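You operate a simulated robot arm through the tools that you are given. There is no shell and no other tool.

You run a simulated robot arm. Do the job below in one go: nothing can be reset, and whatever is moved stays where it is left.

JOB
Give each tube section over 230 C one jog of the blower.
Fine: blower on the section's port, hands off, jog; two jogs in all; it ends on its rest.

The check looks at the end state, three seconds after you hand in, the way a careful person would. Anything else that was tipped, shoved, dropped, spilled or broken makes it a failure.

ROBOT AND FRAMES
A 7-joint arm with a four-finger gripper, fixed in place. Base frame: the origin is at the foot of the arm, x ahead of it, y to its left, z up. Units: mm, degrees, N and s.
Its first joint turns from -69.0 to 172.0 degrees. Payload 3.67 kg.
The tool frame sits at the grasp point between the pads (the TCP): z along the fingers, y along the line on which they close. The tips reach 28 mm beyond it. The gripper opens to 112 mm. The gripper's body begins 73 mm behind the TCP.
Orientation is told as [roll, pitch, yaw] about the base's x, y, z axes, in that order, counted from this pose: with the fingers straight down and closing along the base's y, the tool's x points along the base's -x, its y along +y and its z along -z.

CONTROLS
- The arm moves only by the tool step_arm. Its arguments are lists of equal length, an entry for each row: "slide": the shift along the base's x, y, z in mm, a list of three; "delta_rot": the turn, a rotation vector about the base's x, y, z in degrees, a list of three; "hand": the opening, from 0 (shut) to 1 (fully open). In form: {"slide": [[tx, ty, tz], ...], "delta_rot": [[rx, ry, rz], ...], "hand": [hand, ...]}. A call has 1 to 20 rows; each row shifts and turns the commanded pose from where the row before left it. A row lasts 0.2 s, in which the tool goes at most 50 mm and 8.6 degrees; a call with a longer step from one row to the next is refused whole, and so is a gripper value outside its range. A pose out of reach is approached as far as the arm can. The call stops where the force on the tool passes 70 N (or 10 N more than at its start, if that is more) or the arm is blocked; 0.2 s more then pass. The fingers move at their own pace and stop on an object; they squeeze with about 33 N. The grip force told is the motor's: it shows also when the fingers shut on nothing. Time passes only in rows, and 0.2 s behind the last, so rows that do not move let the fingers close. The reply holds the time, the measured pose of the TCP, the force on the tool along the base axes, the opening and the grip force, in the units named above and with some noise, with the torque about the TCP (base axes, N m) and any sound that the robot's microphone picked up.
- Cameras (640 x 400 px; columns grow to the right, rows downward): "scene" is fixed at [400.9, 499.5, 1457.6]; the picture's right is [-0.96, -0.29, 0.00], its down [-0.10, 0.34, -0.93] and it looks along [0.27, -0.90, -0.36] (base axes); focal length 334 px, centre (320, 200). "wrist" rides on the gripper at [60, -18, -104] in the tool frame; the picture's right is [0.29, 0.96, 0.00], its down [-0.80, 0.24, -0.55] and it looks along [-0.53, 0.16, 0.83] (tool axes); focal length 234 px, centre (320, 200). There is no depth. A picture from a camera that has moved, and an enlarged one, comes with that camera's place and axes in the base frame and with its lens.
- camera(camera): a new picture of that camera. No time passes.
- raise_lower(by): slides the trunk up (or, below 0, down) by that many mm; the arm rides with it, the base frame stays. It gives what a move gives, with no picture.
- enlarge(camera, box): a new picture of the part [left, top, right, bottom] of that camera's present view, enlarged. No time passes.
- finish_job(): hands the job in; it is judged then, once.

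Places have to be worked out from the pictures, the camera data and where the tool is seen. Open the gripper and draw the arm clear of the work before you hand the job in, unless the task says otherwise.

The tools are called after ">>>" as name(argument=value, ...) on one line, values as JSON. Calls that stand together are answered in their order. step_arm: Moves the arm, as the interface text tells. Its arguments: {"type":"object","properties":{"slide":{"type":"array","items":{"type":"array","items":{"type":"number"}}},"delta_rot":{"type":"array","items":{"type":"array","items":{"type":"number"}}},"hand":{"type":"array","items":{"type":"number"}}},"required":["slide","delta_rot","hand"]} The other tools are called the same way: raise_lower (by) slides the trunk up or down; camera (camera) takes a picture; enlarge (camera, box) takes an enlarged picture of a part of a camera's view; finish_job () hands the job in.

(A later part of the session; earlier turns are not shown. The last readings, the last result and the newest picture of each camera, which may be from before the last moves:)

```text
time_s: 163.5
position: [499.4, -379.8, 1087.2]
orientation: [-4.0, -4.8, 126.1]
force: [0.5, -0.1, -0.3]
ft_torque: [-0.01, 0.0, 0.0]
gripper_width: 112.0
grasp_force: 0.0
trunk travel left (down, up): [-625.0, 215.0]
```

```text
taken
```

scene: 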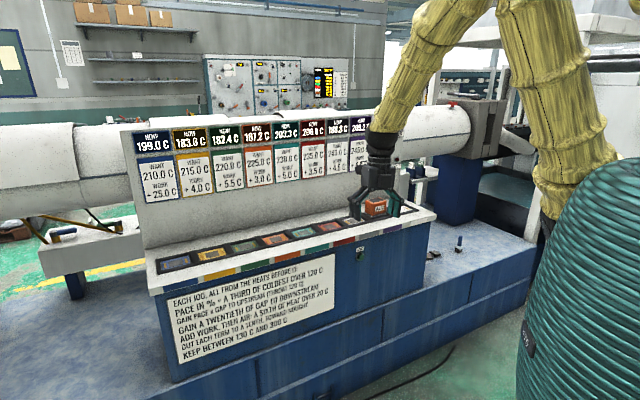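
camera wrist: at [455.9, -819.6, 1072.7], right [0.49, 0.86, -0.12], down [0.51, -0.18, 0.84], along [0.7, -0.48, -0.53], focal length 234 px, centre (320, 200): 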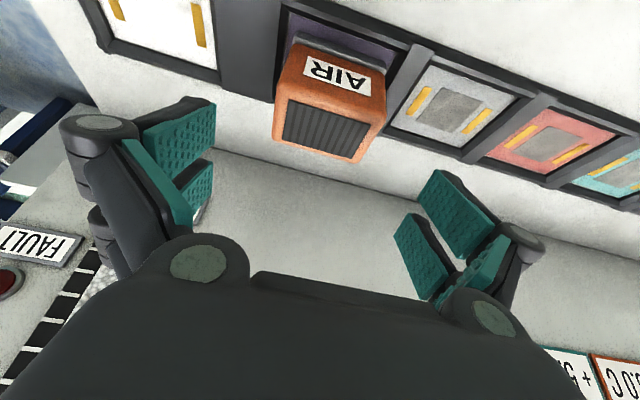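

The elbow has shifted left but stopped responding. I'll bring the yaw back toward −45° (+189°) and see where the elbow ends up.

>>> step_arm(slide=[[0, 0, 0], [0, 0, 0], [0, 0, 0], [0, 0, 0], [0, 0, 0], [0, 0, 0], [0, 0, 0], [0, 0, 0], [0, 0, 0], [0, 0, 0], [0, 0, 0], [0, 0, 0], [0, 0, 0], [0, 0, 0], [0, 0, 0]], delta_rot=[[0, 0, 5], [0, 0, 7], [0, 0, 7], [0, 0, 7], [0, 0, 7], [0, 0, 7], [0, 0, 7], [0, 0, 7], [0, 0, 7], [0, 0, 7], [0, 0, 7], [0, 0, 7], [0, 0, 7], [0, 0, 6], [0, 0, 0]], hand=[1, 1, 1, 1, 1, 1, 1, 1, 1, 1, 1, 1, 1, 1, 1])

>>> step_arm(slide=[[0, 0, 0], [0, 0, 0], [0, 0, 0], [0, 0, 0], [0, 0, 0], [0, 0, 0], [0, 0, 0], [0, 0, 0], [0, 0, 0], [0, 0, 0], [0, 0, 0], [0, 0, 0], [0, 0, 0], [0, 0, 0], [0, 0, 0], [0, 0, 0]], delta_rot=[[0, 0, 5], [0, 0, 7], [0, 0, 7], [0, 0, 7], [0, 0, 7], [0, 0, 7], [0, 0, 7], [0, 0, 7], [0, 0, 7], [0, 0, 7], [0, 0, 7], [0, 0, 7], [0, 0, 7], [0, 0, 5], [0, 0, 0], [0, 0, 0]], hand=[1, 1, 1, 1, 1, 1, 1, 1, 1, 1, 1, 1, 1, 1, 1, 1])

>>> camera(camera="scene")

```text
time_s: 166.7
position: [507.7, -364.7, 1099.5]
orientation: [0.0, -0.1, -136.1]
force: [1.0, -0.5, 0.0]
ft_torque: [0.02, -0.05, -0.04]
gripper_width: 112.3
grasp_force: 0.1
trunk travel left (down, up): [-625.0, 215.0]
```

```text
time_s: 170.1
position: [507.5, -365.2, 1100.1]
orientation: [0.0, -0.1, -42.0]
force: [0.1, -0.2, -0.1]
ft_torque: [0.02, 0.01, 0.0]
gripper_width: 111.9
grasp_force: 0.0
trunk travel left (down, up): [-625.0, 215.0]
```

```text
taken
```

scene: 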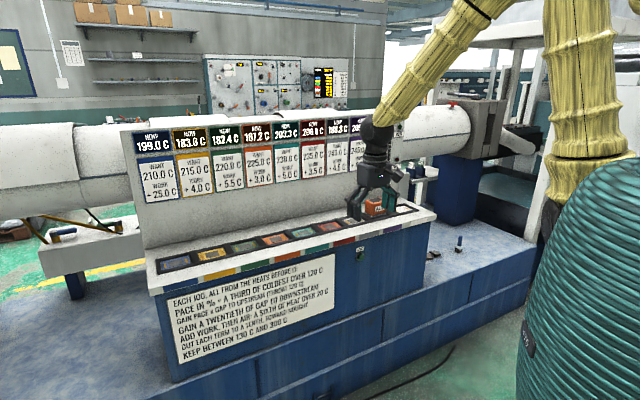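

The elbow returned with the yaw, so the motion is reversible. I'll go back to the original start pose (427,−596,1112, yaw 0) and compare the elbow with the very first picture.

>>> step_arm(slide=[[-3, -8, 0], [-6, -16, 1], [-6, -17, 1], [-6, -17, 1], [-6, -17, 1], [-6, -17, 1], [-6, -17, 1], [-6, -17, 1], [-6, -17, 1], [-6, -17, 1], [-6, -17, 1], [-6, -17, 1], [-6, -17, 1], [-4, -14, 0], [-1.5, -6, 0], [0, 0, 0], [0, 0, 0]], delta_rot=[[0, 0, 0], [0, 0, 4], [0, 0, 4], [0, 0, 4], [0, 0, 4], [0, 0, 4], [0, 0, 4], [0, 0, 4], [0, 0, 4], [0, 0, 4], [0, 0, 4], [0, 0, 2], [0, 0, 0], [0, 0, 0], [0, 0, 0], [0, 0, 0], [0, 0, 0]], hand=[1, 1, 1, 1, 1, 1, 1, 1, 1, 1, 1, 1, 1, 1, 1, 1, 1])

>>> camera(camera="scene")

```text
time_s: 173.7
position: [426.9, -598.5, 1112.9]
orientation: [-0.1, -0.1, 0.0]
force: [0.8, -0.3, -0.1]
ft_torque: [-0.03, 0.0, 0.0]
gripper_width: 112.1
grasp_force: 0.1
trunk travel left (down, up): [-625.0, 215.0]
```

```text
taken
```

scene: 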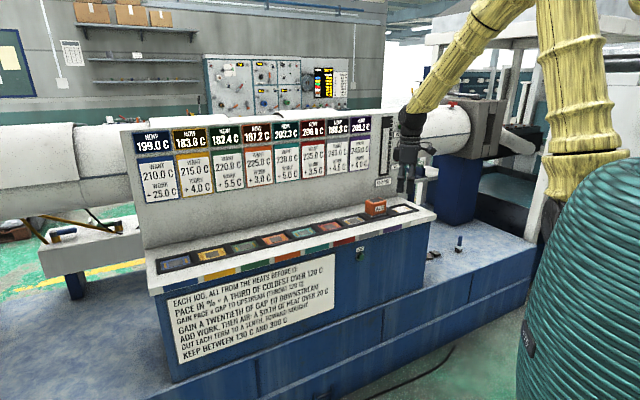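

Same pose but a different elbow, so the posture is path-dependent. Working through the arm's null motion, yawing the tool negative while extended pushes the elbow left, and yawing back while folded undoes less than half. So I'll go to E and yaw −120° there.

>>> step_arm(slide=[[8, -1, 0], [16, -3, -1], [18, -3.3, -1], [18, -3.3, -1], [18, -3.3, -1], [18, -3.3, -1], [18, -3.3, -1], [18, -3.3, -1], [18, -3.3, -1], [18, -3.3, -1], [18, -3.3, -1], [14, -3, -1], [8, -2, -1], [0, 0, 0], [0, 0, 0]], delta_rot=[[0, 0, 0], [0, 0, 0], [0, 0, 0], [0, 0, 0], [0, 0, 0], [0, 0, 0], [0, 0, 0], [0, 0, 0], [0, 0, 0], [0, 0, 0], [0, 0, 0], [0, 0, 0], [0, 0, 0], [0, 0, 0], [0, 0, 0]], hand=[1, 1, 1, 1, 1, 1, 1, 1, 1, 1, 1, 1, 1, 1, 1])

>>> camera(camera="scene")

>>> step_arm(slide=[[0, 0, 0], [0, 0, 0], [0, 0, 0], [0, 0, 0], [0, 0, 0], [0, 0, 0], [0, 0, 0], [0, 0, 0], [0, 0, 0], [0, 0, 0], [0, 0, 0], [0, 0, 0], [0, 0, 0], [0, 0, 0], [0, 0, 0], [0, 0, 0], [0, 0, 0], [0, 0, 0], [0, 0, 0], [0, 0, 0]], delta_rot=[[0, 0, -4], [0, 0, -7], [0, 0, -7], [0, 0, -7], [0, 0, -7], [0, 0, -7], [0, 0, -7], [0, 0, -7], [0, 0, -7], [0, 0, -7], [0, 0, -7], [0, 0, -7], [0, 0, -7], [0, 0, -7], [0, 0, -7], [0, 0, -7], [0, 0, -7], [0, 0, -4], [0, 0, 0], [0, 0, 0]], hand=[1, 1, 1, 1, 1, 1, 1, 1, 1, 1, 1, 1, 1, 1, 1, 1, 1, 1, 1, 1])

>>> camera(camera="scene")

```text
time_s: 176.9
position: [634.6, -636.6, 1100.8]
orientation: [0.0, 0.0, -0.1]
force: [-0.2, 0.3, -0.1]
ft_torque: [0.0, -0.05, 0.0]
gripper_width: 112.1
grasp_force: 0.1
trunk travel left (down, up): [-625.0, 215.0]
```

```text
taken
```

scene: 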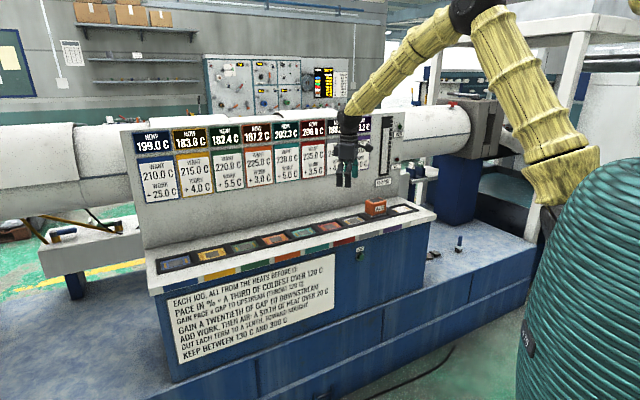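

```text
time_s: 181.1
position: [634.5, -637.0, 1100.3]
orientation: [0.0, 0.0, -120.1]
force: [-0.7, -0.8, -0.4]
ft_torque: [-0.01, -0.03, 0.0]
gripper_width: 112.0
grasp_force: 0.1
trunk travel left (down, up): [-625.0, 215.0]
```

```text
taken
```

scene: 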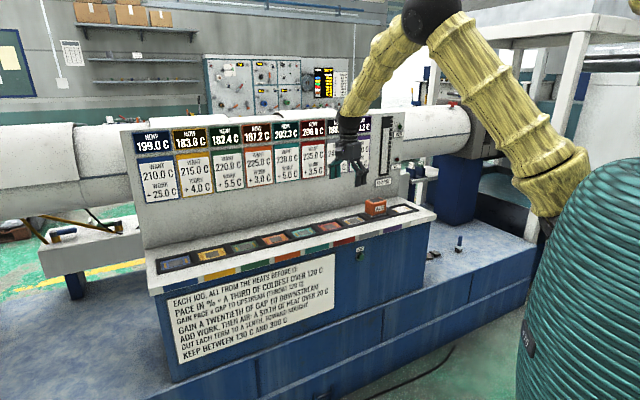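

The theory holds: the elbow moved left from (470,15) to (425,15). I'll continue another −60° here.

>>> step_arm(slide=[[0, 0, 0], [0, 0, 0], [0, 0, 0], [0, 0, 0], [0, 0, 0], [0, 0, 0], [0, 0, 0], [0, 0, 0], [0, 0, 0], [0, 0, 0], [0, 0, 0], [0, 0, 0]], delta_rot=[[0, 0, -4], [0, 0, -6], [0, 0, -6], [0, 0, -6], [0, 0, -6], [0, 0, -6], [0, 0, -6], [0, 0, -6], [0, 0, -6], [0, 0, -6], [0, 0, -2], [0, 0, 0]], hand=[1, 1, 1, 1, 1, 1, 1, 1, 1, 1, 1, 1])

>>> camera(camera="scene")

```text
time_s: 183.7
position: [634.7, -636.2, 1100.4]
orientation: [0.0, -0.1, 179.9]
force: [-0.7, 0.9, 0.7]
ft_torque: [-0.02, 0.0, -0.01]
gripper_width: 112.1
grasp_force: 0.0
trunk travel left (down, up): [-625.0, 215.0]
```

```text
taken
```

scene: 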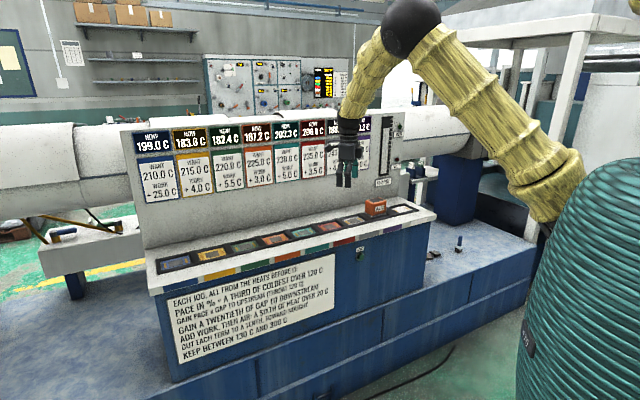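

No limit so far and the elbow is further left, at (410,25). Another −45° here.

>>> step_arm(slide=[[0, 0, 0], [0, 0, 0], [0, 0, 0], [0, 0, 0], [0, 0, 0], [0, 0, 0], [0, 0, 0], [0, 0, 0], [0, 0, 0], [0, 0, 0]], delta_rot=[[0, 0, -4], [0, 0, -6], [0, 0, -6], [0, 0, -6], [0, 0, -6], [0, 0, -6], [0, 0, -6], [0, 0, -5], [0, 0, 0], [0, 0, 0]], hand=[1, 1, 1, 1, 1, 1, 1, 1, 1, 1])

>>> camera(camera="scene")

```text
time_s: 185.9
position: [635.1, -635.5, 1101.0]
orientation: [0.1, 0.0, 134.8]
force: [-0.1, 0.2, -0.1]
ft_torque: [0.02, -0.02, -0.01]
gripper_width: 112.1
grasp_force: 0.1
trunk travel left (down, up): [-625.0, 215.0]
```

```text
taken
```

scene: 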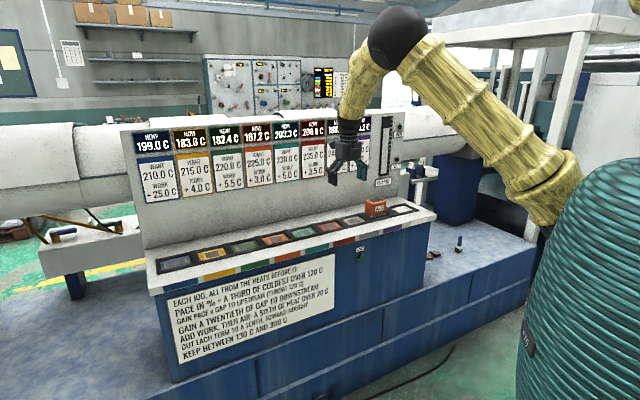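

The elbow is now well left at (398,38). I'll retract to R and yaw back +180° there, where the undo effect is smaller.

>>> step_arm(slide=[[-4, 8, 0], [-8, 17, 0], [-9, 19, 0], [-9, 19, 0], [-9, 19, 0], [-9, 19, 0], [-9, 19, 0], [-9, 19, 0], [-9, 19, 0], [-9, 19, 0], [-9, 19, 0], [-9, 19, 0], [-9, 19, 0], [-8, 17, 0], [-6, 12, 0], [-3, 5, 0], [0, 0, 0], [0, 0, 0]], delta_rot=[[0, 0, 0], [0, 0, 0], [0, 0, 0], [0, 0, 0], [0, 0, 0], [0, 0, 0], [0, 0, 0], [0, 0, 0], [0, 0, 0], [0, 0, 0], [0, 0, 0], [0, 0, 0], [0, 0, 0], [0, 0, 0], [0, 0, 0], [0, 0, 0], [0, 0, 0], [0, 0, 0]], hand=[1, 1, 1, 1, 1, 1, 1, 1, 1, 1, 1, 1, 1, 1, 1, 1, 1, 1])

>>> camera(camera="scene")

```text
time_s: 188.9
position: [503.8, -414.7, 1075.3]
orientation: [-3.9, -5.2, 131.0]
force: [-0.7, 0.0, 0.4]
ft_torque: [0.01, 0.0, 0.01]
gripper_width: 112.0
grasp_force: 0.0
trunk travel left (down, up): [-625.0, 215.0]
stopped in row 14: the arm was blocked; the commanded pose is now the measured one
```

```text
taken
```

scene: 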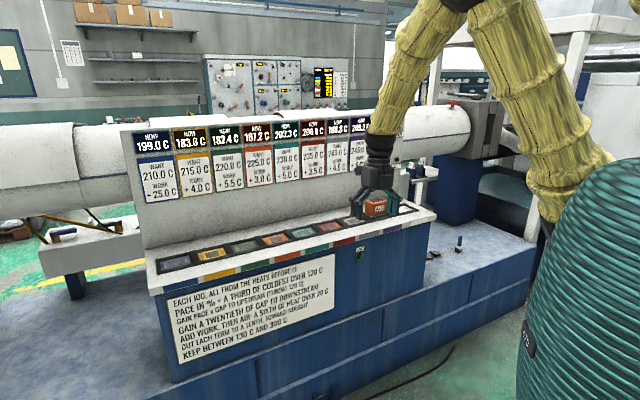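

It reached a limit at (504,−415), deep enough. From here I'll yaw back in the positive direction in steps, checking it's free.

>>> step_arm(slide=[[0, 0, 0], [0, 0, 0], [0, 0, 0], [0, 0, 0], [0, 0, 0], [0, 0, 0], [0, 0, 0], [0, 0, 0]], delta_rot=[[0, 0, 4], [0, 0, 6], [0, 0, 6], [0, 0, 6], [0, 0, 6], [0, 0, 6], [0, 0, 0], [0, 0, 0]], hand=[1, 1, 1, 1, 1, 1, 1, 1])

>>> step_arm(slide=[[0, 0, 0], [0, 0, 0], [0, 0, 0], [0, 0, 0], [0, 0, 0], [0, 0, 0], [0, 0, 0], [0, 0, 0], [0, 0, 0], [0, 0, 0], [0, 0, 0], [0, 0, 0], [0, 0, 0]], delta_rot=[[0, 0, 5], [0, 0, 7], [0, 0, 7], [0, 0, 7], [0, 0, 7], [0, 0, 7], [0, 0, 7], [0, 0, 7], [0, 0, 7], [0, 0, 7], [0, 0, 7], [0, 0, 0], [0, 0, 0]], hand=[1, 1, 1, 1, 1, 1, 1, 1, 1, 1, 1, 1, 1])

>>> camera(camera="scene")

```text
time_s: 190.7
position: [503.2, -413.8, 1075.0]
orientation: [-3.9, -5.2, 165.2]
force: [0.1, 0.4, 0.3]
ft_torque: [0.01, 0.02, -0.03]
gripper_width: 111.9
grasp_force: 0.1
trunk travel left (down, up): [-625.0, 215.0]
```

```text
time_s: 193.5
position: [504.1, -414.1, 1075.5]
orientation: [-3.8, -5.2, -119.8]
force: [-0.3, 0.3, 0.2]
ft_torque: [0.0, 0.01, 0.03]
gripper_width: 111.9
grasp_force: 0.0
trunk travel left (down, up): [-625.0, 215.0]
```

```text
taken
```

scene: 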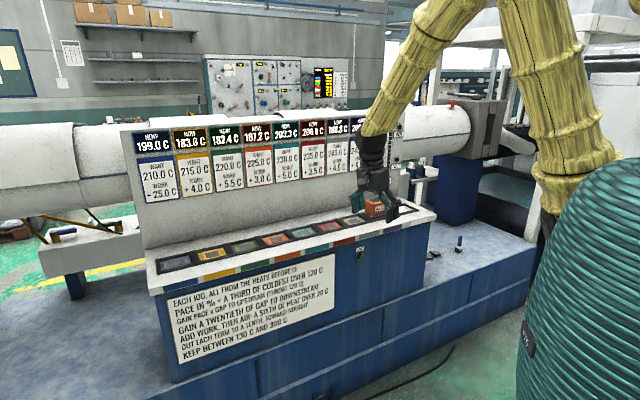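

Free again. I'll continue yawing +150° here (to about +30°), ready for a second pass at E.

>>> step_arm(slide=[[0, 0, 0], [0, 0, 0], [0, 0, 0], [0, 0, 0], [0, 0, 0], [0, 0, 0], [0, 0, 0], [0, 0, 0], [0, 0, 0], [0, 0, 0], [0, 0, 0], [0, 0, 0], [0, 0, 0]], delta_rot=[[0, 0, 5], [0, 0, 7], [0, 0, 7], [0, 0, 7], [0, 0, 7], [0, 0, 7], [0, 0, 7], [0, 0, 7], [0, 0, 7], [0, 0, 7], [0, 0, 7], [0, 0, 0], [0, 0, 0]], hand=[1, 1, 1, 1, 1, 1, 1, 1, 1, 1, 1, 1, 1])

>>> step_arm(slide=[[0, 0, 0], [0, 0, 0], [0, 0, 0], [0, 0, 0], [0, 0, 0], [0, 0, 0], [0, 0, 0], [0, 0, 0], [0, 0, 0], [0, 0, 0], [0, 0, 0], [0, 0, 0], [0, 0, 0]], delta_rot=[[0, 0, 5], [0, 0, 7], [0, 0, 7], [0, 0, 7], [0, 0, 7], [0, 0, 7], [0, 0, 7], [0, 0, 7], [0, 0, 7], [0, 0, 7], [0, 0, 7], [0, 0, 0], [0, 0, 0]], hand=[1, 1, 1, 1, 1, 1, 1, 1, 1, 1, 1, 1, 1])

>>> camera(camera="scene")

```text
time_s: 196.3
position: [503.1, -414.2, 1074.2]
orientation: [-3.8, -5.3, -44.9]
force: [0.4, -0.2, -0.5]
ft_torque: [0.01, 0.02, -0.01]
gripper_width: 112.1
grasp_force: 0.1
trunk travel left (down, up): [-625.0, 215.0]
```

```text
time_s: 199.1
position: [504.3, -413.3, 1074.6]
orientation: [-3.8, -5.2, 30.1]
force: [0.1, -0.6, -0.5]
ft_torque: [0.0, 0.03, -0.02]
gripper_width: 112.1
grasp_force: 0.0
trunk travel left (down, up): [-625.0, 215.0]
```

```text
taken
```

scene: 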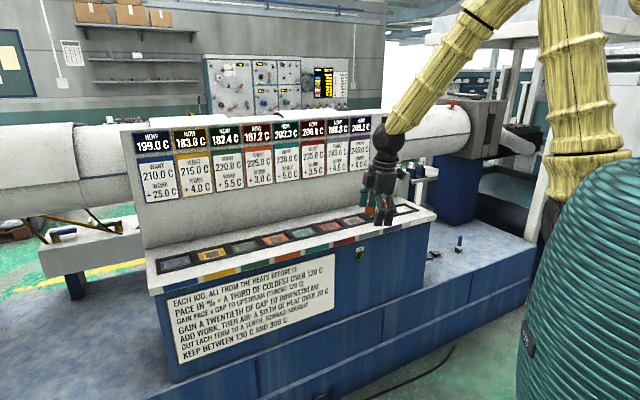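

The gain at this fold is modest. I'll go back to E (correcting the small residual tilt on the way) and look at the elbow there at yaw +30.

>>> step_arm(slide=[[4, -7, 1], [8, -14, 2], [9, -15, 2], [9, -15, 2], [9, -15, 2], [9, -15, 2], [9, -15, 2], [9, -15, 2], [9, -15, 2], [9, -15, 2], [9, -15, 2], [9, -15, 2], [9, -15, 2], [9, -15, 1], [8, -13, 0], [3, -5, 0], [0, 0, 0], [0, 0, 0]], delta_rot=[[0, 0, 0], [0, 0, 0], [1.1, 0.63, 0.1], [1.1, 0.63, 0.1], [1.1, 0.63, 0.1], [-0.87, 1.5, 0], [-0.87, 1.5, 0], [-0.87, 1.5, 0], [0, 0, 0], [0, 0, 0], [0, 0, 0], [0, 0, 0], [0, 0, 0], [0, 0, 0], [0, 0, 0], [0, 0, 0], [0, 0, 0], [0, 0, 0]], hand=[1, 1, 1, 1, 1, 1, 1, 1, 1, 1, 1, 1, 1, 1, 1, 1, 1, 1])

>>> camera(camera="scene")

```text
time_s: 202.9
position: [634.8, -631.9, 1100.6]
orientation: [0.0, 0.0, 30.0]
force: [-0.3, 0.4, -0.1]
ft_torque: [0.0, -0.01, 0.02]
gripper_width: 112.1
grasp_force: 0.1
trunk travel left (down, up): [-625.0, 215.0]
```

```text
taken
```

scene: 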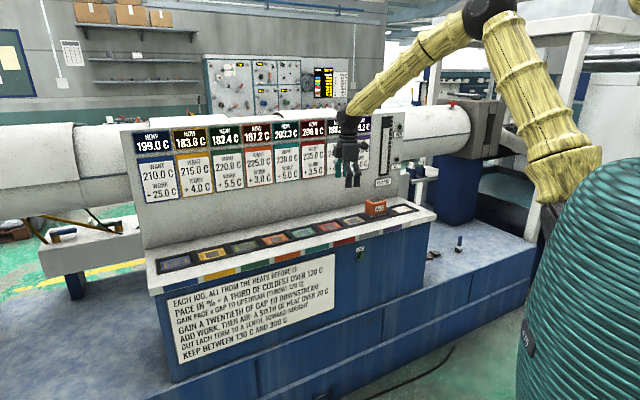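

The loop gain is small, but yaw 135° (tool turned half a revolution) is an equally good grip orientation for this symmetric gripper, and at E it put the elbow far left. So I'll use the flipped tool: rotate −255° here at E.

>>> step_arm(slide=[[0, 0, 0], [0, 0, 0], [0, 0, 0], [0, 0, 0], [0, 0, 0], [0, 0, 0], [0, 0, 0], [0, 0, 0], [0, 0, 0], [0, 0, 0], [0, 0, 0], [0, 0, 0], [0, 0, 0], [0, 0, 0], [0, 0, 0], [0, 0, 0], [0, 0, 0], [0, 0, 0], [0, 0, 0], [0, 0, 0]], delta_rot=[[0, 0, -5], [0, 0, -7], [0, 0, -7], [0, 0, -7], [0, 0, -7], [0, 0, -7], [0, 0, -7], [0, 0, -7], [0, 0, -7], [0, 0, -7], [0, 0, -7], [0, 0, -7], [0, 0, -7], [0, 0, -7], [0, 0, -7], [0, 0, -7], [0, 0, -7], [0, 0, -7], [0, 0, -7], [0, 0, -4]], hand=[1, 1, 1, 1, 1, 1, 1, 1, 1, 1, 1, 1, 1, 1, 1, 1, 1, 1, 1, 1])

>>> step_arm(slide=[[0, 0, 0], [0, 0, 0], [0, 0, 0], [0, 0, 0], [0, 0, 0], [0, 0, 0], [0, 0, 0], [0, 0, 0], [0, 0, 0], [0, 0, 0], [0, 0, 0], [0, 0, 0], [0, 0, 0], [0, 0, 0], [0, 0, 0], [0, 0, 0], [0, 0, 0], [0, 0, 0], [0, 0, 0], [0, 0, 0]], delta_rot=[[0, 0, -4], [0, 0, -7], [0, 0, -7], [0, 0, -7], [0, 0, -7], [0, 0, -7], [0, 0, -7], [0, 0, -7], [0, 0, -7], [0, 0, -7], [0, 0, -7], [0, 0, -7], [0, 0, -7], [0, 0, -7], [0, 0, -7], [0, 0, -7], [0, 0, -7], [0, 0, -4], [0, 0, 0], [0, 0, 0]], hand=[1, 1, 1, 1, 1, 1, 1, 1, 1, 1, 1, 1, 1, 1, 1, 1, 1, 1, 1, 1])

>>> camera(camera="scene")

```text
time_s: 207.1
position: [635.1, -633.0, 1101.3]
orientation: [0.0, 0.1, -105.2]
force: [-0.3, 0.4, 0.9]
ft_torque: [0.03, 0.0, -0.01]
gripper_width: 111.8
grasp_force: 0.1
trunk travel left (down, up): [-625.0, 215.0]
```

```text
time_s: 211.3
position: [635.5, -633.7, 1101.5]
orientation: [0.0, 0.0, 135.0]
force: [1.3, 0.7, 1.5]
ft_torque: [0.02, -0.03, 0.02]
gripper_width: 111.9
grasp_force: 0.0
trunk travel left (down, up): [-625.0, 215.0]
```

```text
taken
```

scene: 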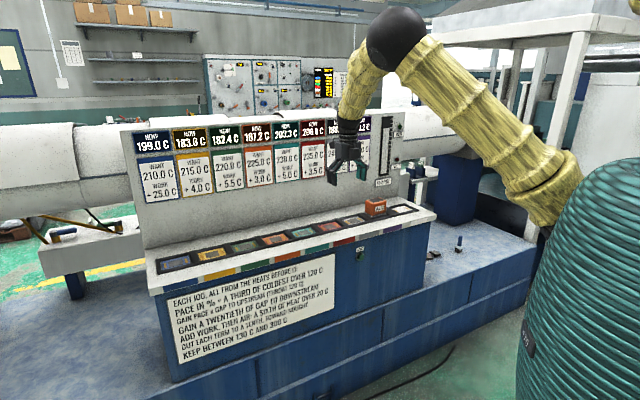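

The elbow is left at (395,38) with yaw exactly 135. Now I'll lean the tool 25° outward and move above the violet port at about z=1030.

>>> step_arm(slide=[[0, 0, 0], [0, 0, 0], [-3, -8, 0], [-5, -15, -3], [-6, -18, -5], [-6, -18, -5], [-6, -18, -5], [-6, -18, -5], [-6, -18, -5], [-6, -18, -5], [-6, -18, -5], [-6, -18, -5], [-6, -18, -5], [-6, -18, -5], [-6, -18, -5], [-6, -17, -5], [-5, -14, -4], [-3, -8, -3], [0, 0, 0], [0, 0, 0]], delta_rot=[[-1.77, -1.77, 0], [-1.77, -1.77, 0], [-1.77, -1.77, 0], [-1.77, -1.77, 0], [-1.77, -1.77, 0], [-1.77, -1.77, 0], [-1.77, -1.77, 0], [-1.77, -1.77, 0], [-1.77, -1.77, 0], [-1.77, -1.77, 0], [0, 0, 0], [0, 0, 0], [0, 0, 0], [0, 0, 0], [0, 0, 0], [0, 0, 0], [0, 0, 0], [0, 0, 0], [0, 0, 0], [0, 0, 0]], hand=[1, 1, 1, 1, 1, 1, 1, 1, 1, 1, 1, 1, 1, 1, 1, 1, 1, 1, 1, 1])

>>> camera(camera="scene")

>>> camera(camera="wrist")

```text
time_s: 215.5
position: [546.2, -894.7, 1028.4]
orientation: [-0.2, 25.0, 134.9]
force: [0.1, 0.6, -0.2]
ft_torque: [-0.01, 0.02, 0.0]
gripper_width: 111.8
grasp_force: 0.1
trunk travel left (down, up): [-625.0, 215.0]
```

```text
taken
```

scene: 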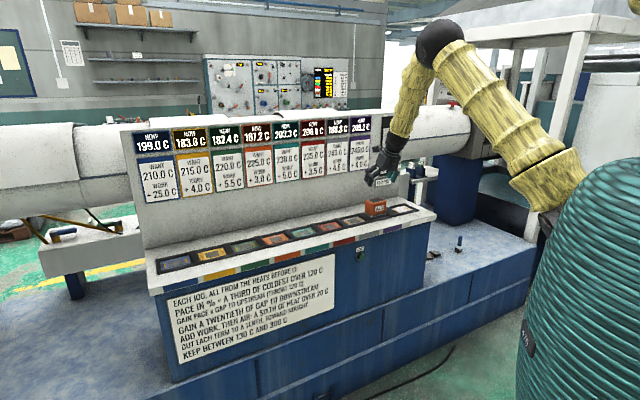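

```text
taken
camera wrist: at [566.3, -888.4, 1149.9], right [-0.49, -0.86, 0.12], down [-0.85, 0.51, 0.17], along [-0.2, -0.02, -0.98], focal length 234 px, centre (320, 200)
```

wrist: 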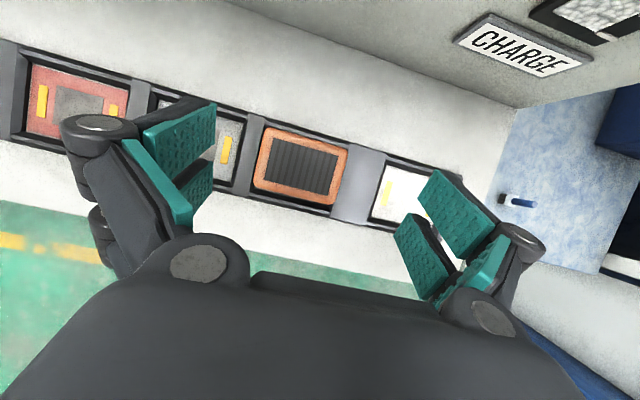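

The elbow is clearly further left than before at this spot. Before picking anything up I'll test reaching the rest: move slowly along the bench to above the rest at this height.

>>> step_arm(slide=[[-4, -4, 0], [-8, -8, 0], [-9, -9, 0], [-9, -9, 0], [-9, -9, 0], [-9, -9, 0], [-9, -9, 0], [-9, -9, 0], [-9, -9, 0], [-9, -9, 0], [-8, -8, 0], [-6, -6, 0], [-4, -4, 0], [0, 0, 0], [0, 0, 0], [0, 0, 0]], delta_rot=[[0, 0, 0], [0, 0, 0], [0, 0, 0], [0, 0, 0], [0, 0, 0], [0, 0, 0], [0, 0, 0], [0, 0, 0], [0, 0, 0], [0, 0, 0], [0, 0, 0], [0, 0, 0], [0, 0, 0], [0, 0, 0], [0, 0, 0], [0, 0, 0]], hand=[1, 1, 1, 1, 1, 1, 1, 1, 1, 1, 1, 1, 1, 1, 1, 1])

>>> camera(camera="scene")

>>> camera(camera="wrist")

```text
time_s: 218.9
position: [445.7, -995.6, 1031.7]
orientation: [-0.2, 25.0, 135.0]
force: [0.0, -0.5, 0.9]
ft_torque: [-0.03, -0.03, 0.0]
gripper_width: 112.2
grasp_force: 0.1
trunk travel left (down, up): [-625.0, 215.0]
```

```text
taken
```

scene: 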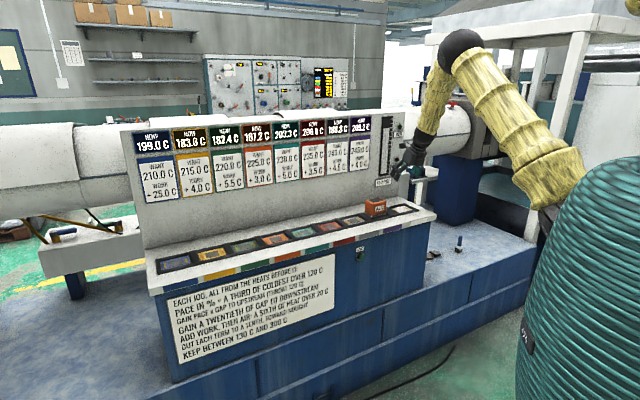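

```text
taken
camera wrist: at [465.3, -990.2, 1151.4], right [-0.49, -0.86, 0.12], down [-0.85, 0.51, 0.17], along [-0.2, -0.02, -0.98], focal length 234 px, centre (320, 200)
```

wrist: 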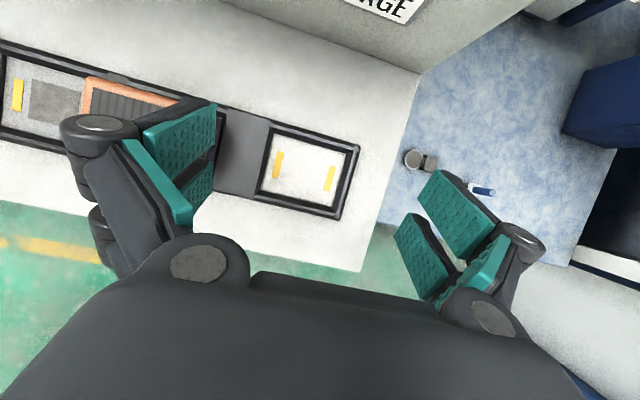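

The rest is reachable in this posture with margin (elbow at (460,48), no block). I'll also test lowering there with open fingers to about z=912.

>>> step_arm(slide=[[0, 0, -6], [0, 0, -10], [0, 0, -12], [0, 0, -12], [0, 0, -12], [0, 0, -12], [0, 0, -12], [0, 0, -12], [0, 0, -12], [0, 0, -10], [0, 0, -6], [0, 0, -3], [0, 0, 0], [0, 0, 0], [0, 0, 0]], delta_rot=[[0, 0, 0], [0, 0, 0], [0, 0, 0], [0, 0, 0], [0, 0, 0], [0, 0, 0], [0, 0, 0], [0, 0, 0], [0, 0, 0], [0, 0, 0], [0, 0, 0], [0, 0, 0], [0, 0, 0], [0, 0, 0], [0, 0, 0]], hand=[1, 1, 1, 1, 1, 1, 1, 1, 1, 1, 1, 1, 1, 1, 1])

>>> camera(camera="wrist")

>>> camera(camera="scene")

```text
time_s: 222.1
position: [443.5, -994.3, 913.1]
orientation: [0.1, 25.0, 135.0]
force: [0.2, -0.1, 0.5]
ft_torque: [-0.04, -0.02, -0.01]
gripper_width: 111.9
grasp_force: 0.1
trunk travel left (down, up): [-625.0, 215.0]
```

```text
taken
camera wrist: at [464.6, -989.1, 1033.0], right [-0.49, -0.86, 0.12], down [-0.85, 0.51, 0.17], along [-0.2, -0.02, -0.98], focal length 234 px, centre (320, 200)
```

wrist: 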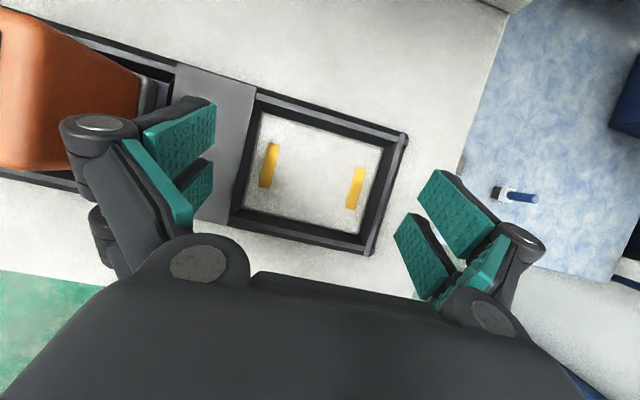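

```text
taken
```

scene: 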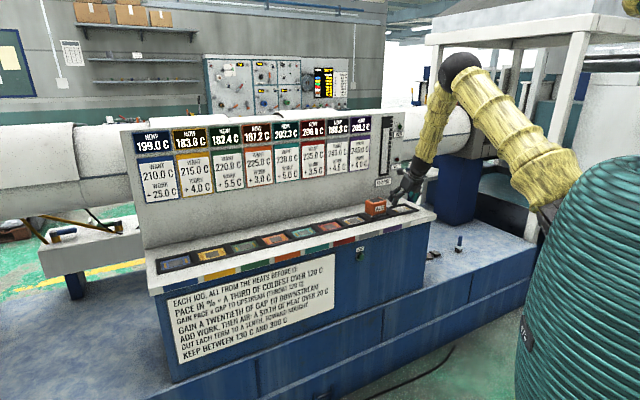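

Lowering at the rest is fine too, and from here the rest bay centre reads d≈−390.8, n≈1020. I'll rise again and go back above the violet port to fetch the blower.

>>> step_arm(slide=[[0, 0, 8], [0, 0, 14], [0, 0, 16], [0, 0, 16], [0, 0, 16], [0, 0, 16], [0, 0, 16], [0, 0, 12], [5, 5, 0], [10, 10, 0], [12, 12, 0], [12, 12, 0], [12, 12, 0], [12, 12, 0], [12, 12, 0], [12, 12, 0], [10, 10, 0], [6, 6, 0], [0, 0, 0], [0, 0, 0]], delta_rot=[[0, 0, 0], [0, 0, 0], [0, 0, 0], [0, 0, 0], [0, 0, 0], [0, 0, 0], [0, 0, 0], [0, 0, 0], [0, 0, 0], [0, 0, 0], [0, 0, 0], [0, 0, 0], [0, 0, 0], [0, 0, 0], [0, 0, 0], [0, 0, 0], [0, 0, 0], [0, 0, 0], [0, 0, 0], [0, 0, 0]], hand=[1, 1, 1, 1, 1, 1, 1, 1, 1, 1, 1, 1, 1, 1, 1, 1, 1, 1, 1, 1])

>>> camera(camera="wrist")

>>> enlarge(camera="wrist", box=[210, 90, 450, 240])

```text
time_s: 226.3
position: [547.4, -892.4, 1025.1]
orientation: [0.0, 25.0, 135.0]
force: [0.1, -0.5, -0.5]
ft_torque: [-0.03, -0.04, 0.02]
gripper_width: 112.2
grasp_force: 0.0
trunk travel left (down, up): [-625.0, 215.0]
```

```text
taken
camera wrist: at [568.3, -886.3, 1144.7], right [-0.49, -0.86, 0.12], down [-0.85, 0.51, 0.17], along [-0.2, -0.02, -0.98], focal length 234 px, centre (320, 200)
```

wrist: 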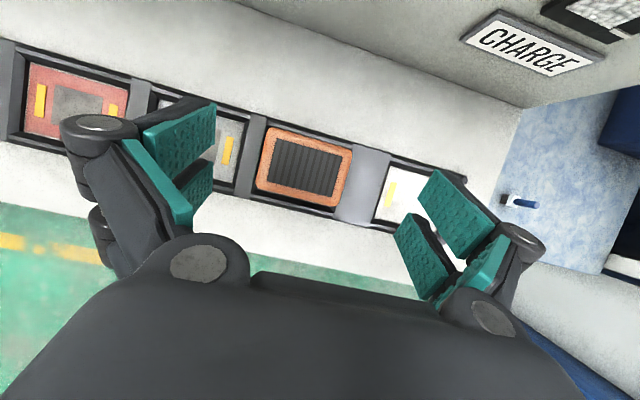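

```text
2.67 times, centred on (330, 165) of wrist
camera zoom: at [568.3, -886.3, 1144.7], right [-0.49, -0.86, 0.12], down [-0.85, 0.51, 0.17], along [-0.2, -0.02, -0.98], focal length 624 px, centre (293, 293)
```

zoom: 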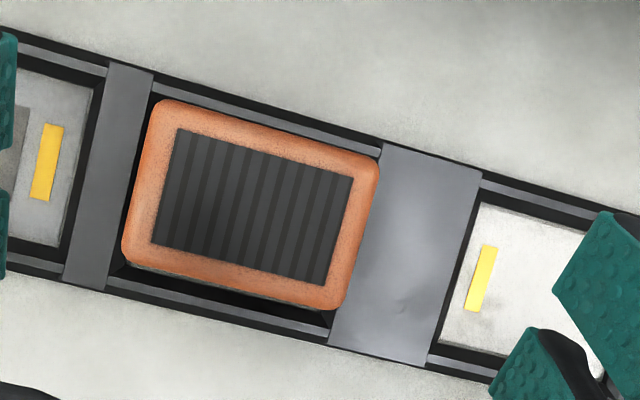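

There's a clean top-down view: blower top centre at d≈−238, n≈1022–1025. I'll shift by (4.8,2.2) and lower to about z=903 with open fingers.

>>> step_arm(slide=[[2.4, 1.1, 0], [2.4, 1.1, -6], [0, 0, -12], [0, 0, -14], [0, 0, -14], [0, 0, -14], [0, 0, -14], [0, 0, -14], [0, 0, -12], [0, 0, -10], [0, 0, -8], [0, 0, -4], [0, 0, 0], [0, 0, 0], [0, 0, 0]], delta_rot=[[0, 0, 0], [0, 0, 0], [0, 0, 0], [0, 0, 0], [0, 0, 0], [0, 0, 0], [0, 0, 0], [0, 0, 0], [0, 0, 0], [0, 0, 0], [0, 0, 0], [0, 0, 0], [0, 0, 0], [0, 0, 0], [0, 0, 0]], hand=[1, 1, 1, 1, 1, 1, 1, 1, 1, 1, 1, 1, 1, 1, 1])

>>> camera(camera="wrist")

>>> enlarge(camera="scene", box=[345, 170, 425, 230])

```text
time_s: 229.5
position: [552.3, -890.7, 903.1]
orientation: [-0.1, 24.9, 135.0]
force: [-1.0, 0.5, -1.1]
ft_torque: [0.02, 0.03, -0.03]
gripper_width: 112.3
grasp_force: 0.0
trunk travel left (down, up): [-625.0, 215.0]
```

```text
taken
camera wrist: at [573.4, -884.9, 1023.5], right [-0.49, -0.86, 0.12], down [-0.85, 0.51, 0.17], along [-0.2, -0.02, -0.98], focal length 234 px, centre (320, 200)
```

wrist: 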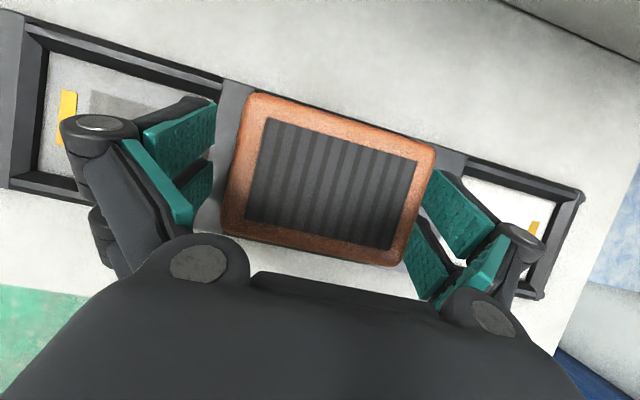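

```text
6.67 times, centred on (385, 200) of scene
camera zoom: at [400.9, 499.5, 1457.6], right [-0.96, -0.29, 0.0], down [-0.1, 0.34, -0.93], along [0.27, -0.9, -0.36], focal length 2224 px, centre (-113, 200)
```

zoom: 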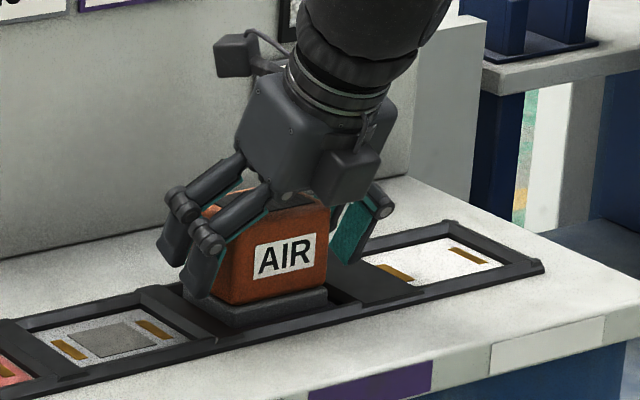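

Centred within 2 mm. I'll nudge (3,−1), lower 3 mm and close the grip.

>>> step_arm(slide=[[3, -1, -1], [0, 0, -2], [0, 0, 0], [0, 0, 0], [0, 0, 0], [0, 0, 0], [0, 0, 0], [0, 0, 0]], delta_rot=[[0, 0, 0], [0, 0, 0], [0, 0, 0], [0, 0, 0], [0, 0, 0], [0, 0, 0], [0, 0, 0], [0, 0, 0]], hand=[1, 1, 1, 0, 0, 0, 0, 0])

>>> camera(camera="wrist")

>>> enlarge(camera="scene", box=[345, 170, 425, 230])

```text
time_s: 231.3
position: [556.4, -891.1, 902.7]
orientation: [0.0, 25.0, 135.0]
force: [-2.1, -4.1, 6.2]
ft_torque: [-0.05, 0.26, 0.08]
gripper_width: 79.9
grasp_force: 33.1
trunk travel left (down, up): [-625.0, 215.0]
```

```text
taken
camera wrist: at [576.2, -885.6, 1021.9], right [-0.49, -0.86, 0.12], down [-0.85, 0.51, 0.16], along [-0.2, -0.02, -0.98], focal length 234 px, centre (320, 200)
```

wrist: 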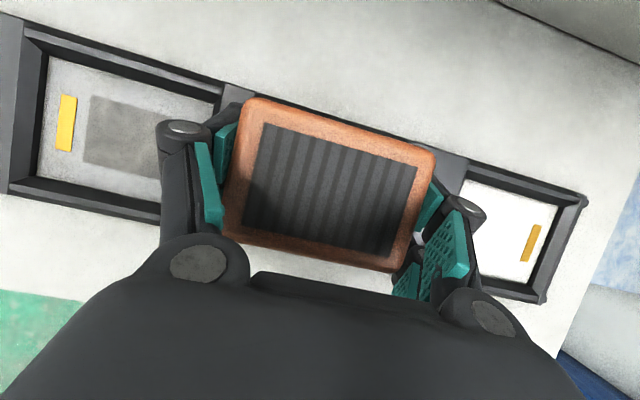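

```text
6.67 times, centred on (385, 200) of scene
camera zoom: at [400.9, 499.5, 1457.6], right [-0.96, -0.29, 0.0], down [-0.1, 0.34, -0.93], along [0.27, -0.9, -0.36], focal length 2224 px, centre (-113, 200)
```

zoom: 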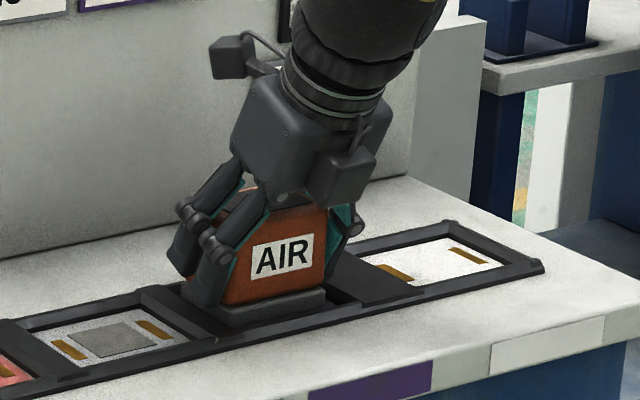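

Gripped at 79.9 mm with 33 N. Lifting slowly.

>>> step_arm(slide=[[0, 0, 2], [0, 0, 2], [0, 0, 3], [0, 0, 4], [0, 0, 5], [0, 0, 7], [0, 0, 8], [0, 0, 8], [0, 0, 8], [0, 0, 7], [0, 0, 6], [0, 0, 0], [0, 0, 0]], delta_rot=[[0, 0, 0], [0, 0, 0], [0, 0, 0], [0, 0, 0], [0, 0, 0], [0, 0, 0], [0, 0, 0], [0, 0, 0], [0, 0, 0], [0, 0, 0], [0, 0, 0], [0, 0, 0], [0, 0, 0]], hand=[0, 0, 0, 0, 0, 0, 0, 0, 0, 0, 0, 0, 0])

>>> camera(camera="wrist")

>>> enlarge(camera="scene", box=[330, 140, 430, 230])

```text
time_s: 234.1
position: [557.0, -891.8, 959.2]
orientation: [0.0, 24.8, 134.9]
force: [0.4, 0.1, -6.7]
ft_torque: [0.0, 0.02, 0.02]
gripper_width: 79.9
grasp_force: 33.2
trunk travel left (down, up): [-625.0, 215.0]
```

```text
taken
camera wrist: at [576.1, -887.3, 1079.2], right [-0.49, -0.86, 0.12], down [-0.85, 0.51, 0.17], along [-0.2, -0.02, -0.98], focal length 234 px, centre (320, 200)
```

wrist: 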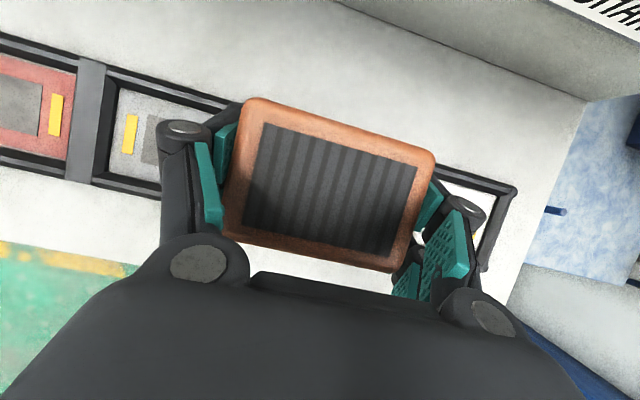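

```text
4.44 times, centred on (380, 185) of scene
camera zoom: at [400.9, 499.5, 1457.6], right [-0.96, -0.29, 0.0], down [-0.1, 0.34, -0.93], along [0.27, -0.9, -0.36], focal length 1483 px, centre (53, 267)
```

zoom: 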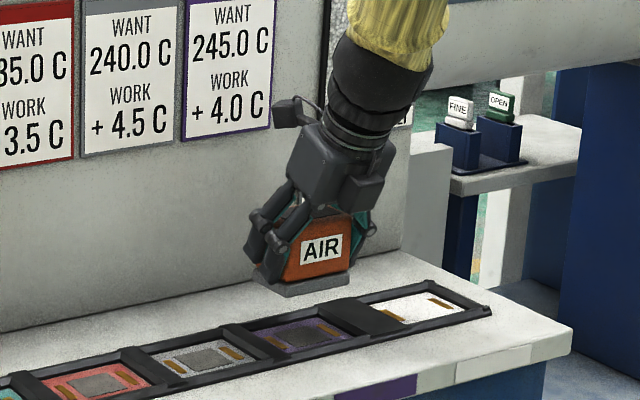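

Held level with no slip (−6.7 N). Now I'll carry it smoothly to above the rest: target TCP about (445.8,−996.7), in small rows.

>>> step_arm(slide=[[-3, -3, 0], [-6, -6, 0], [-8, -7.6, 0], [-9, -8.5, 0], [-9, -8.5, 0], [-9, -8.5, 0], [-9, -8.5, 0], [-9, -8.5, 0], [-9, -8.5, 0], [-9, -8.5, 0], [-9, -8.5, 0], [-8, -7.5, 0], [-6.2, -5.8, 0], [-5, -4.5, 0], [-3, -3, 0], [0, 0, 0], [0, 0, 0], [0, 0, 0]], delta_rot=[[0, 0, 0], [0, 0, 0], [0, 0, 0], [0, 0, 0], [0, 0, 0], [0, 0, 0], [0, 0, 0], [0, 0, 0], [0, 0, 0], [0, 0, 0], [0, 0, 0], [0, 0, 0], [0, 0, 0], [0, 0, 0], [0, 0, 0], [0, 0, 0], [0, 0, 0], [0, 0, 0]], hand=[0, 0, 0, 0, 0, 0, 0, 0, 0, 0, 0, 0, 0, 0, 0, 0, 0, 0])

>>> camera(camera="wrist")

>>> camera(camera="scene")

>>> enlarge(camera="scene", box=[370, 150, 450, 220])

```text
time_s: 237.9
position: [443.4, -998.3, 960.9]
orientation: [0.0, 24.8, 134.9]
force: [0.0, 0.2, -7.6]
ft_torque: [0.0, 0.02, -0.02]
gripper_width: 79.8
grasp_force: 32.8
trunk travel left (down, up): [-625.0, 215.0]
```

```text
taken
camera wrist: at [463.3, -992.5, 1080.5], right [-0.49, -0.86, 0.12], down [-0.85, 0.51, 0.17], along [-0.2, -0.02, -0.98], focal length 234 px, centre (320, 200)
```

wrist: 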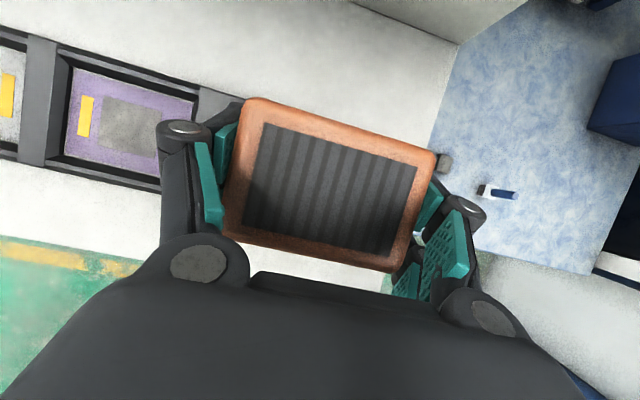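

```text
taken
```

scene: 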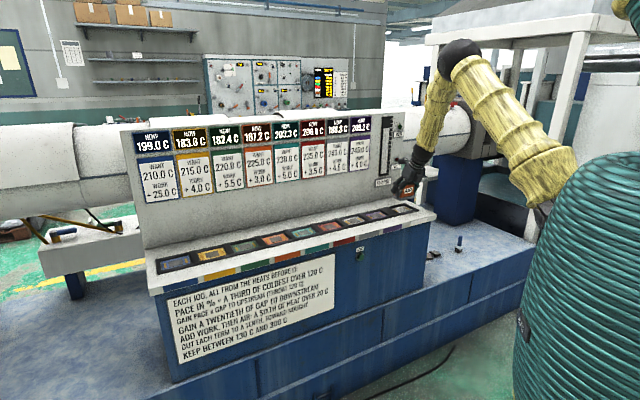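

```text
5.71 times, centred on (410, 185) of scene
camera zoom: at [400.9, 499.5, 1457.6], right [-0.96, -0.29, 0.0], down [-0.1, 0.34, -0.93], along [0.27, -0.9, -0.36], focal length 1906 px, centre (-194, 286)
```

zoom: 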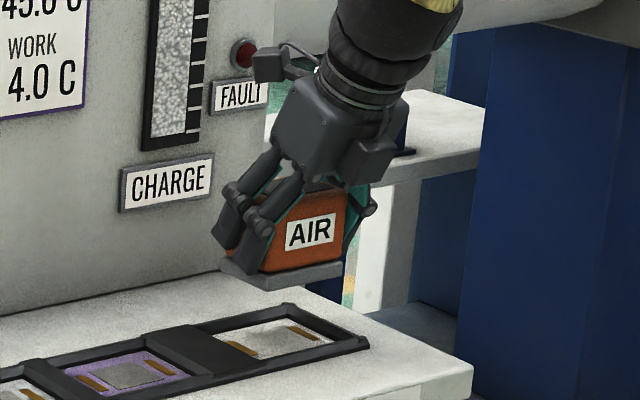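

In position above the rest. The torso looks slightly turned, so I'll hold a second to make sure it is stable before lowering.

>>> step_arm(slide=[[0, 0, 0], [0, 0, 0], [0, 0, 0], [0, 0, 0]], delta_rot=[[0, 0, 0], [0, 0, 0], [0, 0, 0], [0, 0, 0]], hand=[0, 0, 0, 0])

>>> camera(camera="scene")

```text
time_s: 238.9
position: [444.2, -997.9, 960.1]
orientation: [0.1, 24.9, 134.9]
force: [-0.2, -0.5, -6.4]
ft_torque: [-0.01, -0.01, 0.01]
gripper_width: 80.3
grasp_force: 32.7
trunk travel left (down, up): [-625.0, 215.0]
```

```text
taken
```

scene: 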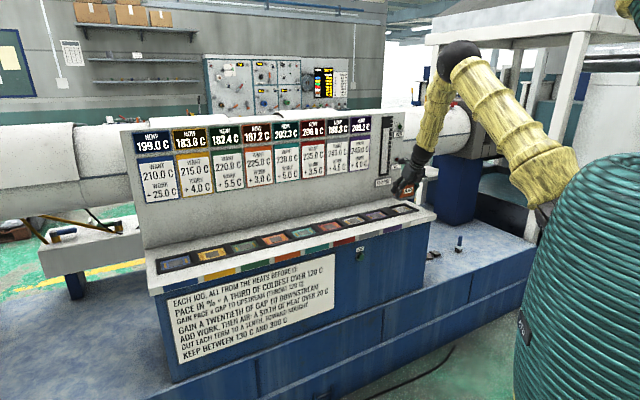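

Stable. I'll shift +2 mm along the bench for centring and lower 48 mm slowly.

>>> step_arm(slide=[[1.4, 1.4, 0], [0, 0, -4], [0, 0, -6], [0, 0, -7], [0, 0, -7], [0, 0, -7], [0, 0, -6], [0, 0, -5], [0, 0, -4], [0, 0, -2], [0, 0, 0], [0, 0, 0], [0, 0, 0]], delta_rot=[[0, 0, 0], [0, 0, 0], [0, 0, 0], [0, 0, 0], [0, 0, 0], [0, 0, 0], [0, 0, 0], [0, 0, 0], [0, 0, 0], [0, 0, 0], [0, 0, 0], [0, 0, 0], [0, 0, 0]], hand=[0, 0, 0, 0, 0, 0, 0, 0, 0, 0, 0, 0, 0])

>>> camera(camera="wrist")

>>> enlarge(camera="scene", box=[380, 170, 440, 220])

```text
time_s: 241.7
position: [445.4, -993.5, 914.0]
orientation: [0.0, 24.9, 134.9]
force: [0.0, -0.3, -5.6]
ft_torque: [0.03, 0.0, -0.03]
gripper_width: 80.1
grasp_force: 32.7
trunk travel left (down, up): [-625.0, 215.0]
```

```text
taken
camera wrist: at [465.1, -989.5, 1034.1], right [-0.49, -0.86, 0.12], down [-0.85, 0.51, 0.17], along [-0.21, -0.02, -0.98], focal length 234 px, centre (320, 200)
```

wrist: 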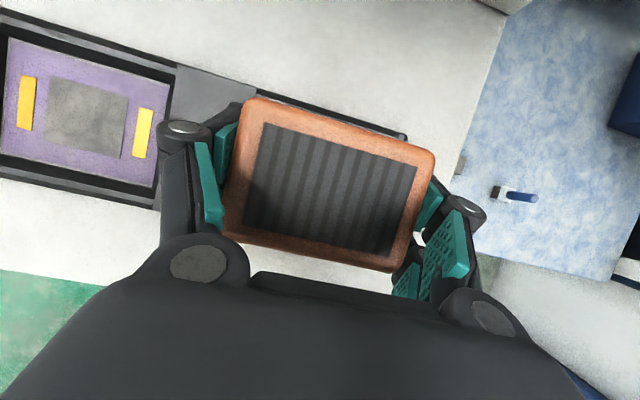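

```text
8.00 times, centred on (410, 195) of scene
camera zoom: at [400.9, 499.5, 1457.6], right [-0.96, -0.29, 0.0], down [-0.1, 0.34, -0.93], along [0.27, -0.9, -0.36], focal length 2669 px, centre (-400, 240)
```

zoom: 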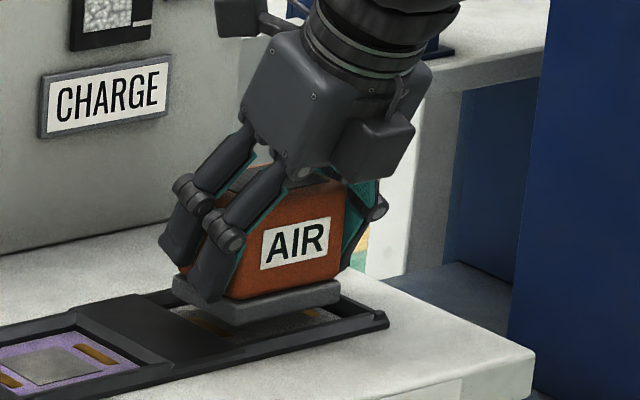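

Measured from above in the same camera frame, the blower is within about 2–3 mm of the rest bay's centre. I'll nudge (−1.4,−1.4) and lower 10 mm.

>>> step_arm(slide=[[-1.4, -1.4, 0], [0, 0, -3], [0, 0, -3], [0, 0, -3], [0, 0, -2], [0, 0, 0], [0, 0, 0]], delta_rot=[[0, 0, 0], [0, 0, 0], [0, 0, 0], [0, 0, 0], [0, 0, 0], [0, 0, 0], [0, 0, 0]], hand=[0, 0, 0, 0, 0, 0, 0])

>>> enlarge(camera="scene", box=[380, 170, 440, 220])

>>> camera(camera="wrist")

```text
time_s: 243.3
position: [444.1, -996.9, 902.3]
orientation: [0.0, 24.9, 134.9]
force: [-0.3, 0.5, -5.1]
ft_torque: [-0.1, 0.0, 0.02]
gripper_width: 80.2
grasp_force: 32.9
trunk travel left (down, up): [-625.0, 215.0]
```

```text
8.00 times, centred on (410, 195) of scene
camera zoom: at [400.9, 499.5, 1457.6], right [-0.96, -0.29, 0.0], down [-0.1, 0.34, -0.93], along [0.27, -0.9, -0.36], focal length 2669 px, centre (-400, 240)
```

zoom: 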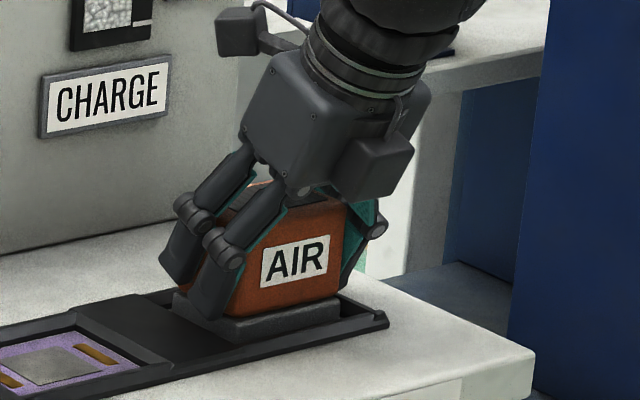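

```text
taken
camera wrist: at [464.2, -992.2, 1022.1], right [-0.49, -0.86, 0.12], down [-0.85, 0.51, 0.17], along [-0.2, -0.02, -0.98], focal length 234 px, centre (320, 200)
```

wrist: 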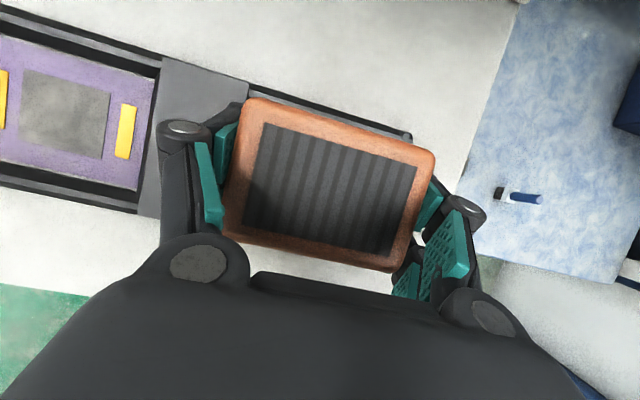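

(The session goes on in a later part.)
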